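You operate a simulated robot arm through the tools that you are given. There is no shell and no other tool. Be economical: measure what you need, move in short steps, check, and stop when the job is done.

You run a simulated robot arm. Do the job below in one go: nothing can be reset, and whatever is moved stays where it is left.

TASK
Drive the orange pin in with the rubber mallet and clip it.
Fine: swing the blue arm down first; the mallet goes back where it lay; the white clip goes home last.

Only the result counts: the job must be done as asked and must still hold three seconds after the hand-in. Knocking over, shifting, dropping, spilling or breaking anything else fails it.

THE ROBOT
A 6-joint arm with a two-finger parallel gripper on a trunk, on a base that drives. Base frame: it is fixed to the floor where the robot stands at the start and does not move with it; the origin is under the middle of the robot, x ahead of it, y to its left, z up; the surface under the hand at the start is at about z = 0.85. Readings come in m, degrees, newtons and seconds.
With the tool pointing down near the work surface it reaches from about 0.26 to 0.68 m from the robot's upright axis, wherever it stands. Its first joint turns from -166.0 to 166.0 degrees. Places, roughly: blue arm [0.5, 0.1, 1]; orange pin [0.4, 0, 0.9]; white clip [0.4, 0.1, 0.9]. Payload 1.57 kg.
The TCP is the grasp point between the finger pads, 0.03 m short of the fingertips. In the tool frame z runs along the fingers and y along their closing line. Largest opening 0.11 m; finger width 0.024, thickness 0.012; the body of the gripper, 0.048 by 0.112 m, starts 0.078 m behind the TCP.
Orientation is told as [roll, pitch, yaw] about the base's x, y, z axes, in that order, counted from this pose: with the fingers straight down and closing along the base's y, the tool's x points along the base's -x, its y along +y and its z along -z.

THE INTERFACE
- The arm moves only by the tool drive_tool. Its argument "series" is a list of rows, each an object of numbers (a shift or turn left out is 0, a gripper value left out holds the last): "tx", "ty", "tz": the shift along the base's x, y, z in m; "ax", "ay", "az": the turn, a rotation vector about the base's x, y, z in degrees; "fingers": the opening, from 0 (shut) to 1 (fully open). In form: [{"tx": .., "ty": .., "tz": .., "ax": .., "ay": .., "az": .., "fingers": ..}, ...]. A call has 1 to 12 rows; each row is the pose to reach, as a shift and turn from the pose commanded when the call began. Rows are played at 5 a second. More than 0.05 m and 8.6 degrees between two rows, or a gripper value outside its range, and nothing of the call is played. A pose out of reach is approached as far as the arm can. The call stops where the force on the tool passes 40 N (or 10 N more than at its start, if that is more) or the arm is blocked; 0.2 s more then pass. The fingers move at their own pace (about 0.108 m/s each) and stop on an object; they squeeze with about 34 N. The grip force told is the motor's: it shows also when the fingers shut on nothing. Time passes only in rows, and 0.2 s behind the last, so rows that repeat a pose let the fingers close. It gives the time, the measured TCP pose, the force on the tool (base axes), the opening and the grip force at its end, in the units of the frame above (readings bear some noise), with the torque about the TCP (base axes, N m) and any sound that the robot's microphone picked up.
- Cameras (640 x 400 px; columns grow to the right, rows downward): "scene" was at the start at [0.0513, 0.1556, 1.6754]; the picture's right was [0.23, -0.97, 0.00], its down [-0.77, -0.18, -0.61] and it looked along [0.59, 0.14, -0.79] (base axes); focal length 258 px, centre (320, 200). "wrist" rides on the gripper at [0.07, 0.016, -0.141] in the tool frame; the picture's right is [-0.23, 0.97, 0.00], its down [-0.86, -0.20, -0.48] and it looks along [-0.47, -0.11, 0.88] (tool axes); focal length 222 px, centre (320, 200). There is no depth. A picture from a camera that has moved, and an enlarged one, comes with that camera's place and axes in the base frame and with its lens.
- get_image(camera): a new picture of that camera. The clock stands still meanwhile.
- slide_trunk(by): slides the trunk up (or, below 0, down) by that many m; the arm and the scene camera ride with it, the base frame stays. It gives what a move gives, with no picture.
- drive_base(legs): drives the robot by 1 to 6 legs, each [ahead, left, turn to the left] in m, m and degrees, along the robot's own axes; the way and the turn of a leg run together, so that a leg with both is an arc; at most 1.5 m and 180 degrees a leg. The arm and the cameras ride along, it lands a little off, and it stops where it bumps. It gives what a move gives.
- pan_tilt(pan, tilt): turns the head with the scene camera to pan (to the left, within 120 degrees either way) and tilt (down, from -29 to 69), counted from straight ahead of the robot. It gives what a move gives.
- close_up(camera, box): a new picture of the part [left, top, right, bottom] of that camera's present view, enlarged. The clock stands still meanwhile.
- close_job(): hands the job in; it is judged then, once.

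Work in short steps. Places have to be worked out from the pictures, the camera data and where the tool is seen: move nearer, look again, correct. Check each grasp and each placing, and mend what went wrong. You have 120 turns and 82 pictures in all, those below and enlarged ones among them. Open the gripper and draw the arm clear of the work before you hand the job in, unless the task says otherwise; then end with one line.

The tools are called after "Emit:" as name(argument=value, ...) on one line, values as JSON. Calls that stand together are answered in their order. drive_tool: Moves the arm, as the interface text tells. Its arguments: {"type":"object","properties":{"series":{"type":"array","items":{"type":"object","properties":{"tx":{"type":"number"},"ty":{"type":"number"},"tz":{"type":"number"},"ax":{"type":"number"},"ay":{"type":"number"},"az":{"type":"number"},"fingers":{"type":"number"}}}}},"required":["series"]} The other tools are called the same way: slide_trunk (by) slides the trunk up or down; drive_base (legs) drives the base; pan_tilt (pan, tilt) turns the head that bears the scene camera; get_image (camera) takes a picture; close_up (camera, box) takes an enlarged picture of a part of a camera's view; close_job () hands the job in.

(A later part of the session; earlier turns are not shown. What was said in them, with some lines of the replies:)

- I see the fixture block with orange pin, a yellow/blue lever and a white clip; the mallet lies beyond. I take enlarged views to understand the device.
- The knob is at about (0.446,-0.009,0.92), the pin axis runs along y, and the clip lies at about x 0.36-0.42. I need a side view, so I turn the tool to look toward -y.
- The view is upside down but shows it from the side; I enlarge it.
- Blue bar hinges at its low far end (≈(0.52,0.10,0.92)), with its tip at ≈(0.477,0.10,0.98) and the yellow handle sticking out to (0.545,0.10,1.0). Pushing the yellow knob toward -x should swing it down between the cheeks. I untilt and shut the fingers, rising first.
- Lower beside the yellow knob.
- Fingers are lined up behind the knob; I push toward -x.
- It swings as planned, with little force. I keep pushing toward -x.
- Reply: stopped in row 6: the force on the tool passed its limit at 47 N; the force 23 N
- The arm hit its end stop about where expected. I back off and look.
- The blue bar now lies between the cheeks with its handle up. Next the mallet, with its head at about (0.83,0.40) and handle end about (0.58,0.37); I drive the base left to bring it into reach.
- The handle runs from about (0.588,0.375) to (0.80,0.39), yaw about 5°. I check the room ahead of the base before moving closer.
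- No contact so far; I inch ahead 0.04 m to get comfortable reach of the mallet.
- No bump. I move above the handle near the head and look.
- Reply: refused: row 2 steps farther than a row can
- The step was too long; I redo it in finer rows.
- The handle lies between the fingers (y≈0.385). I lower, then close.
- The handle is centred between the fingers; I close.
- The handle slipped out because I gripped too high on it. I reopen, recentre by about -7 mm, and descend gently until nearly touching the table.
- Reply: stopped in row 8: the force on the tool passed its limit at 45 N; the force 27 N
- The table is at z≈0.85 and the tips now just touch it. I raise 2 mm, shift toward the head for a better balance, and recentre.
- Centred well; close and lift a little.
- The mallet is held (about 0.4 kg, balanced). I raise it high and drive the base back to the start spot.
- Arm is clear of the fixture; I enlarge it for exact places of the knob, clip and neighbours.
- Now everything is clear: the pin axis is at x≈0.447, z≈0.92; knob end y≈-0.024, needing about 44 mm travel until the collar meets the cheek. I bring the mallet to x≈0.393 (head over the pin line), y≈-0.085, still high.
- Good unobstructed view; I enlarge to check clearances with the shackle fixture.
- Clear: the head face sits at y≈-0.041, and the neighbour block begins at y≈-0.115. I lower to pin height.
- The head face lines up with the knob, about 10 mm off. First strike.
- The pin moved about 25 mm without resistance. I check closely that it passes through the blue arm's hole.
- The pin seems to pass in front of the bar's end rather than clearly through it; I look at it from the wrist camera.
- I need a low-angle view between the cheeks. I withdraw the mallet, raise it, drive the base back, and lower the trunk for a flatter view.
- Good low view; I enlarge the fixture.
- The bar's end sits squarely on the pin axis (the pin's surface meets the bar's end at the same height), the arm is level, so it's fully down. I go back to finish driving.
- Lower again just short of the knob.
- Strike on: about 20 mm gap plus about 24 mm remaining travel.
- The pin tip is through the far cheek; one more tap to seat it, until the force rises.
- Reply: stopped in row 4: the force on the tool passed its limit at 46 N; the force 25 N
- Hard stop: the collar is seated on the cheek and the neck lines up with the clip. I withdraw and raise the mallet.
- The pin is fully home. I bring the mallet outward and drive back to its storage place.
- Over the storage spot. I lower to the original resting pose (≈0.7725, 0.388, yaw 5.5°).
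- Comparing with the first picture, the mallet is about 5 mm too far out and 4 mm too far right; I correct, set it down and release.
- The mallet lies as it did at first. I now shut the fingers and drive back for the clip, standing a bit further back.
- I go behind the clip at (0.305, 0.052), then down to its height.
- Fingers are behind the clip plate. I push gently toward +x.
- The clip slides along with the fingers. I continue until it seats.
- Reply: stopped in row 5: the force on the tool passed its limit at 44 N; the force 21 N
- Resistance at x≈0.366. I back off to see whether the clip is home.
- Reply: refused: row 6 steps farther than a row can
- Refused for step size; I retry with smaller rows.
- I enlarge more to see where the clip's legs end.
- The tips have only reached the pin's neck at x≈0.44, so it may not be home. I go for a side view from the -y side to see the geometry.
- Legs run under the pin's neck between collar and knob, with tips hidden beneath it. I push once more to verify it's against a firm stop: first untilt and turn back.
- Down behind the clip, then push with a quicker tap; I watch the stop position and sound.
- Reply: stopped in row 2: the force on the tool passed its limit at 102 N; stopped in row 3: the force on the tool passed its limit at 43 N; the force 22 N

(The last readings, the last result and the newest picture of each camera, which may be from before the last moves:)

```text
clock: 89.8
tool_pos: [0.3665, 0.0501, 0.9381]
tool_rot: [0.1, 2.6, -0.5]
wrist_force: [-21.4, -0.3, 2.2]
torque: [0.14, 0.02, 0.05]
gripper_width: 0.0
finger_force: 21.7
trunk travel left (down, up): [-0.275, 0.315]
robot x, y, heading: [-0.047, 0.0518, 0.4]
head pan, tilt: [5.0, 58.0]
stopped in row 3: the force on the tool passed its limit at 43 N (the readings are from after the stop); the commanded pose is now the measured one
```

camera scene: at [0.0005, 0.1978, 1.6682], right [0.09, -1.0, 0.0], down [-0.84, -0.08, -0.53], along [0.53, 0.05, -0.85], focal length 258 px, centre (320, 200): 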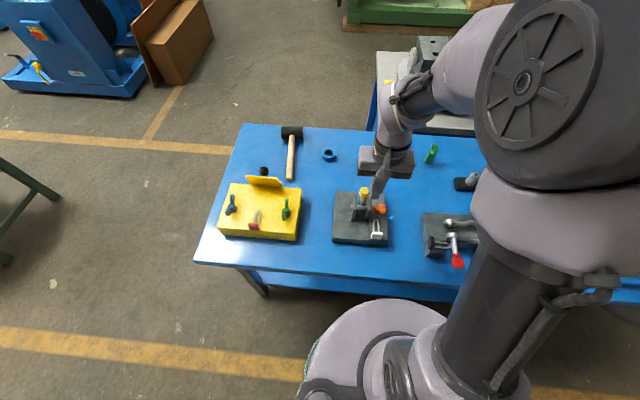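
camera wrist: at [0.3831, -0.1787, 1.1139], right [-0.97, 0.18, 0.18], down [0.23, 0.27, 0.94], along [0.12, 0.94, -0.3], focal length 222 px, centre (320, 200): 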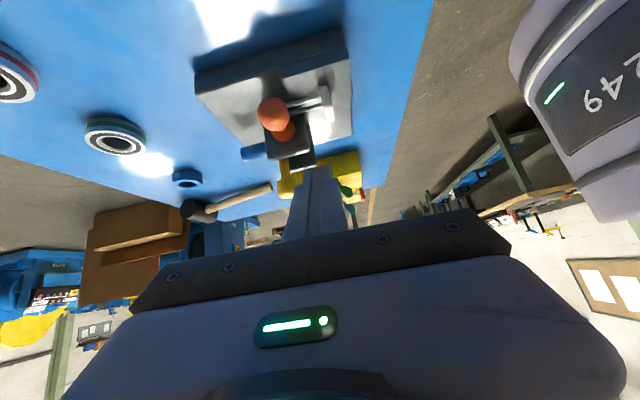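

Even with a 102 N peak it stops at the same 0.366: the clip is at its firm end stop. I withdraw and check the whole scene.

Emit:
drive_tool(series=[{"tx": -0.03, "ay": -2.6}, {"tx": -0.06, "ay": -2.6}, {"tx": -0.06, "tz": 0.045, "ay": -2.6}, {"tx": -0.06, "tz": 0.09, "ay": -2.6}, {"tx": -0.06, "tz": 0.135, "fingers": 0.8, "ay": -2.6}, {"tx": -0.06, "tz": 0.18, "ay": -2.6}, {"tx": -0.06, "tz": 0.22, "ay": -2.6}])

Emit:
drive_base(legs=[[-0.3, 0, 0]])

Emit:
pan_tilt(pan=5, tilt=45)

Emit:
get_image(camera="scene")

```text
clock: 91.4
tool_pos: [0.3103, 0.0523, 1.157]
tool_rot: [0.2, -0.4, -0.5]
wrist_force: [-0.7, 0.2, -0.6]
torque: [-0.01, -0.01, -0.04]
gripper_width: 0.0879
finger_force: 0.0
trunk travel left (down, up): [-0.275, 0.315]
robot x, y, heading: [-0.0463, 0.0539, 0.1]
head pan, tilt: [5.0, 58.0]
```

```text
clock: 93.5
tool_pos: [0.0041, 0.0515, 1.1559]
tool_rot: [0.2, -0.5, -0.1]
wrist_force: [-0.1, -0.1, -0.2]
torque: [0.03, 0.01, 0.0]
gripper_width: 0.0882
finger_force: 0.1
trunk travel left (down, up): [-0.275, 0.315]
robot x, y, heading: [-0.3517, 0.0514, 0.8]
head pan, tilt: [5.0, 58.0]
```

```text
clock: 94.2
tool_pos: [0.004, 0.0521, 1.1565]
tool_rot: [0.1, -0.4, -0.2]
wrist_force: [-0.1, -0.8, -0.5]
torque: [0.0, -0.01, 0.02]
gripper_width: 0.088
finger_force: 0.0
trunk travel left (down, up): [-0.275, 0.315]
robot x, y, heading: [-0.3548, 0.0507, 0.5]
head pan, tilt: [5.0, 45.0]
```

```text
13 pictures are left
camera scene: at [-0.2951, 0.196, 1.6853], right [0.1, -0.99, 0.0], down [-0.7, -0.07, -0.71], along [0.7, 0.07, -0.71], focal length 258 px, centre (320, 200)
```

scene: 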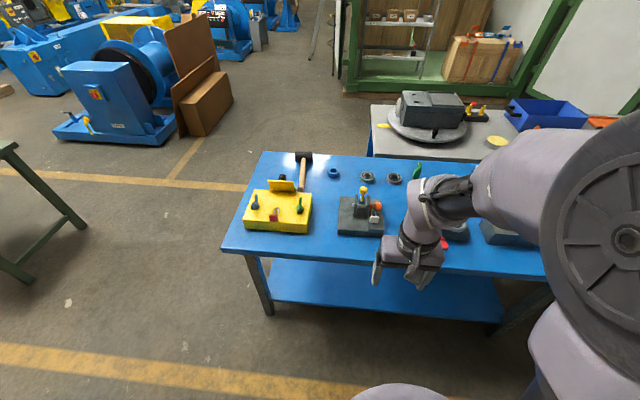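

Emit:
close_up(camera="scene", box=[335, 180, 390, 240])

Emit:
close_up(camera="scene", box=[270, 140, 370, 200])

```text
6.67 times, centred on (362, 210) of scene
camera zoom: at [-0.2951, 0.196, 1.6853], right [0.1, -0.99, 0.0], down [-0.7, -0.07, -0.71], along [0.7, 0.07, -0.71], focal length 1719 px, centre (37, 133)
```

zoom: 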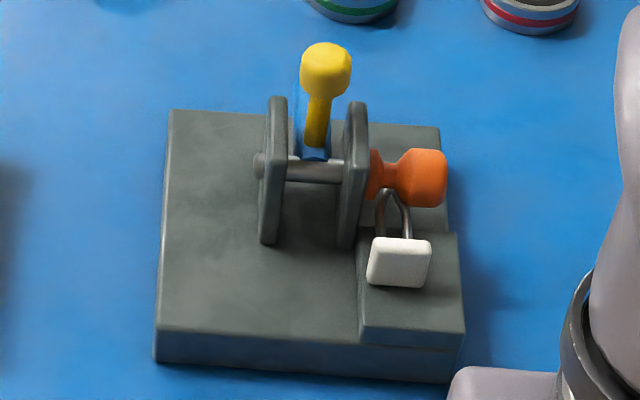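

```text
6.40 times, centred on (320, 170) of scene
camera zoom: at [-0.2951, 0.196, 1.6853], right [0.1, -0.99, 0.0], down [-0.7, -0.07, -0.71], along [0.7, 0.07, -0.71], focal length 1650 px, centre (320, 392)
```

zoom: 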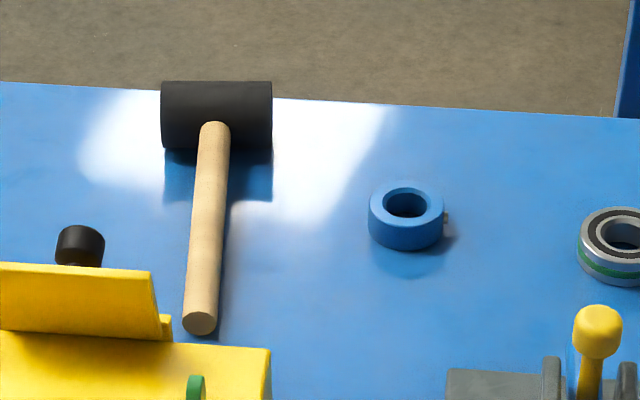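

The tips' position relative to the neck matters; one more high zoom.

Emit:
close_up(camera="scene", box=[362, 198, 378, 218])

```text
16.00 times, centred on (370, 208) of scene
camera zoom: at [-0.2951, 0.196, 1.6853], right [0.1, -0.99, 0.0], down [-0.7, -0.07, -0.71], along [0.7, 0.07, -0.71], focal length 4125 px, centre (-480, 72)
```

zoom: 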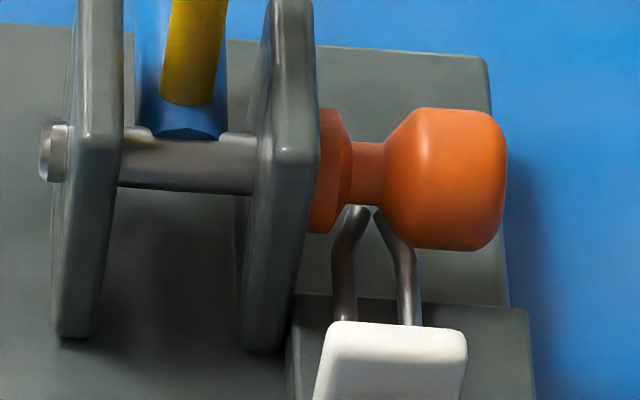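

The tips just touch the neck's front; I want to know whether the clip is a guided slide or a free part. I go back, take its plate between the fingers, and test gently.

Emit:
drive_base(legs=[[0.3, 0, 0]])

Emit:
drive_tool(series=[{"tx": 0.03, "fingers": 0.65}, {"tx": 0.055}, {"tx": 0.055, "tz": -0.04}, {"tx": 0.055, "tz": -0.08}])

Emit:
get_image(camera="wrist")

```text
clock: 96.3
tool_pos: [0.3085, 0.0563, 1.1568]
tool_rot: [0.1, -0.4, 0.1]
wrist_force: [-0.6, -0.7, -1.1]
torque: [-0.03, 0.03, 0.0]
gripper_width: 0.0881
finger_force: 0.1
trunk travel left (down, up): [-0.275, 0.315]
robot x, y, heading: [-0.0512, 0.0528, 0.5]
head pan, tilt: [5.0, 45.0]
```

```text
clock: 97.3
tool_pos: [0.3635, 0.0569, 1.0743]
tool_rot: [0.1, -0.4, 0.0]
wrist_force: [0.3, 0.1, -0.6]
torque: [-0.02, 0.01, 0.0]
gripper_width: 0.0714
finger_force: 0.0
trunk travel left (down, up): [-0.275, 0.315]
robot x, y, heading: [-0.0504, 0.0538, 0.7]
head pan, tilt: [5.0, 45.0]
```

```text
9 pictures are left
camera wrist: at [0.292, 0.0721, 1.217], right [0.23, 0.97, 0.0], down [0.85, -0.2, 0.48], along [0.47, -0.11, -0.88], focal length 222 px, centre (320, 200)
```

wrist: 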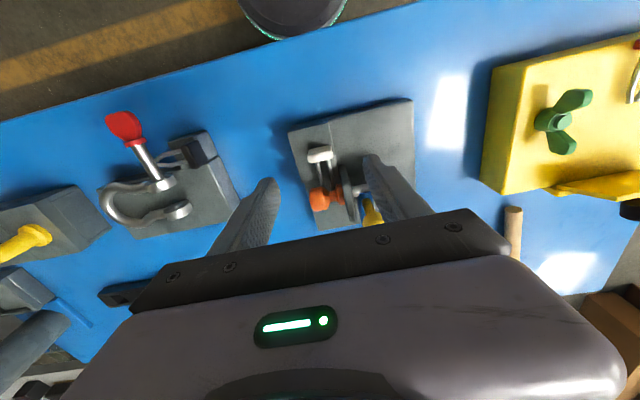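

Plate centre ≈(0.381,0.0527). I lower around it and close.

Emit:
drive_tool(series=[{"tx": 0.018, "ty": -0.0045, "tz": -0.03}, {"tx": 0.018, "ty": -0.0045, "tz": -0.07}, {"tx": 0.018, "ty": -0.0045, "tz": -0.105}, {"tx": 0.018, "ty": -0.0045, "tz": -0.131, "ay": 0.4}, {"tx": 0.018, "ty": -0.0045, "tz": -0.131, "ay": 0.4, "fingers": 0.4}, {"tx": 0.018, "ty": -0.0045, "tz": -0.131, "ay": 0.4, "fingers": 0.2}, {"tx": 0.018, "ty": -0.0045, "tz": -0.131, "ay": 0.4, "fingers": 0.2}])

```text
clock: 98.9
tool_pos: [0.3817, 0.054, 0.9454]
tool_rot: [0.0, 0.1, 0.1]
wrist_force: [-0.5, 18.4, -7.1]
torque: [0.45, -0.36, 0.02]
gripper_width: 0.0329
finger_force: 41.3
trunk travel left (down, up): [-0.275, 0.315]
robot x, y, heading: [-0.052, 0.053, 1.1]
head pan, tilt: [5.0, 45.0]
```

Grasped (33 mm), with an 18 N sideways reaction: it's guided sideways. I test a small lift.

Emit:
drive_tool(series=[{"tz": 0.002}, {"tz": 0.004}])

Emit:
drive_tool(series=[{"tz": 0.0, "tx": 0.004}, {"tz": 0.0, "tx": 0.008}, {"tx": 0.012}])

```text
clock: 99.5
tool_pos: [0.3835, 0.0533, 0.948]
tool_rot: [0.0, 0.1, 0.0]
wrist_force: [-0.6, 17.5, -32.0]
torque: [0.28, -0.11, -0.02]
gripper_width: 0.0332
finger_force: 41.0
trunk travel left (down, up): [-0.275, 0.315]
robot x, y, heading: [-0.0506, 0.0561, 0.9]
head pan, tilt: [5.0, 45.0]
```

```text
clock: 100.3
tool_pos: [0.3881, 0.0525, 0.9496]
tool_rot: [0.0, 0.1, -0.1]
wrist_force: [-32.1, 21.8, -6.6]
torque: [0.42, 0.77, 0.08]
gripper_width: 0.0332
finger_force: 41.4
trunk travel left (down, up): [-0.275, 0.315]
robot x, y, heading: [-0.0498, 0.0582, 0.9]
head pan, tilt: [5.0, 45.0]
```

Lift is resisted with 32 N and it won't advance: the clip is a guided slide at its end stop, i.e. home. I release, rise and withdraw.

Emit:
drive_tool(series=[{"tx": -0.006, "fingers": 0.5}, {"tx": -0.006, "fingers": 0.65}, {"tx": -0.006, "tz": 0.03}, {"tx": -0.006, "tz": 0.07}, {"tx": -0.02, "tz": 0.11}, {"tx": -0.04, "tz": 0.15}, {"tx": -0.06, "tz": 0.19}, {"tx": -0.08, "tz": 0.22}])

Emit:
drive_base(legs=[[-0.3, 0, 0]])

Emit:
close_up(camera="scene", box=[335, 180, 390, 240])

Emit:
get_image(camera="scene")

```text
clock: 102.1
tool_pos: [0.3125, 0.0495, 1.1696]
tool_rot: [0.2, 0.0, -0.1]
wrist_force: [-0.7, -0.1, 0.1]
torque: [-0.03, -0.03, -0.01]
gripper_width: 0.0714
finger_force: 0.0
trunk travel left (down, up): [-0.275, 0.315]
robot x, y, heading: [-0.0496, 0.0568, 0.8]
head pan, tilt: [5.0, 45.0]
```

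```text
clock: 104.1
tool_pos: [0.0177, 0.0446, 1.1696]
tool_rot: [0.1, 0.0, -0.1]
wrist_force: [-0.5, 0.1, -0.3]
torque: [0.0, -0.01, 0.03]
gripper_width: 0.0717
finger_force: 0.2
trunk travel left (down, up): [-0.275, 0.315]
robot x, y, heading: [-0.3438, 0.0514, 1.1]
head pan, tilt: [5.0, 45.0]
```

```text
6.67 times, centred on (362, 210) of scene
camera zoom: at [-0.2883, 0.1961, 1.6854], right [0.1, -0.99, 0.0], down [-0.7, -0.07, -0.71], along [0.7, 0.07, -0.71], focal length 1719 px, centre (37, 133)
```

zoom: 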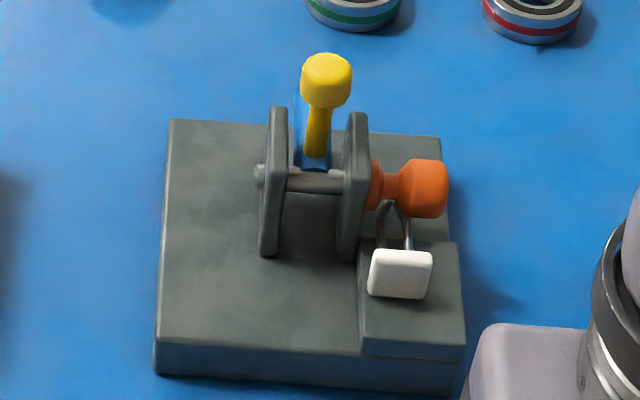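

```text
7 pictures are left
camera scene: at [-0.2883, 0.1961, 1.6854], right [0.1, -0.99, 0.0], down [-0.7, -0.07, -0.71], along [0.7, 0.07, -0.71], focal length 258 px, centre (320, 200)
```

scene: 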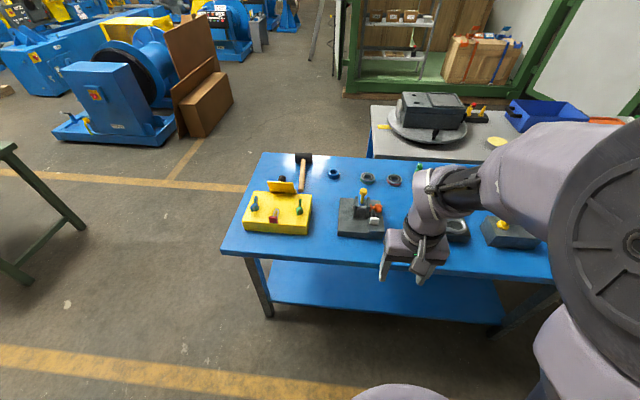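

Everything is in place: the arm is down, the pin is seated, the clip is against its stop, and the mallet is back. The gripper is open and clear, so I hand in.

Emit:
close_job()

```text
The job is handed in.
```

I swung the blue arm down, drove the orange pin in with the mallet until its collar met the cheek, put the mallet back to within a few millimetres of where it lay, and pushed the white clip in last. The clip slides on a guide and is hard against a stop, but its tips only reach the front of the pin's neck, so I can't be certain that stop is its home position.
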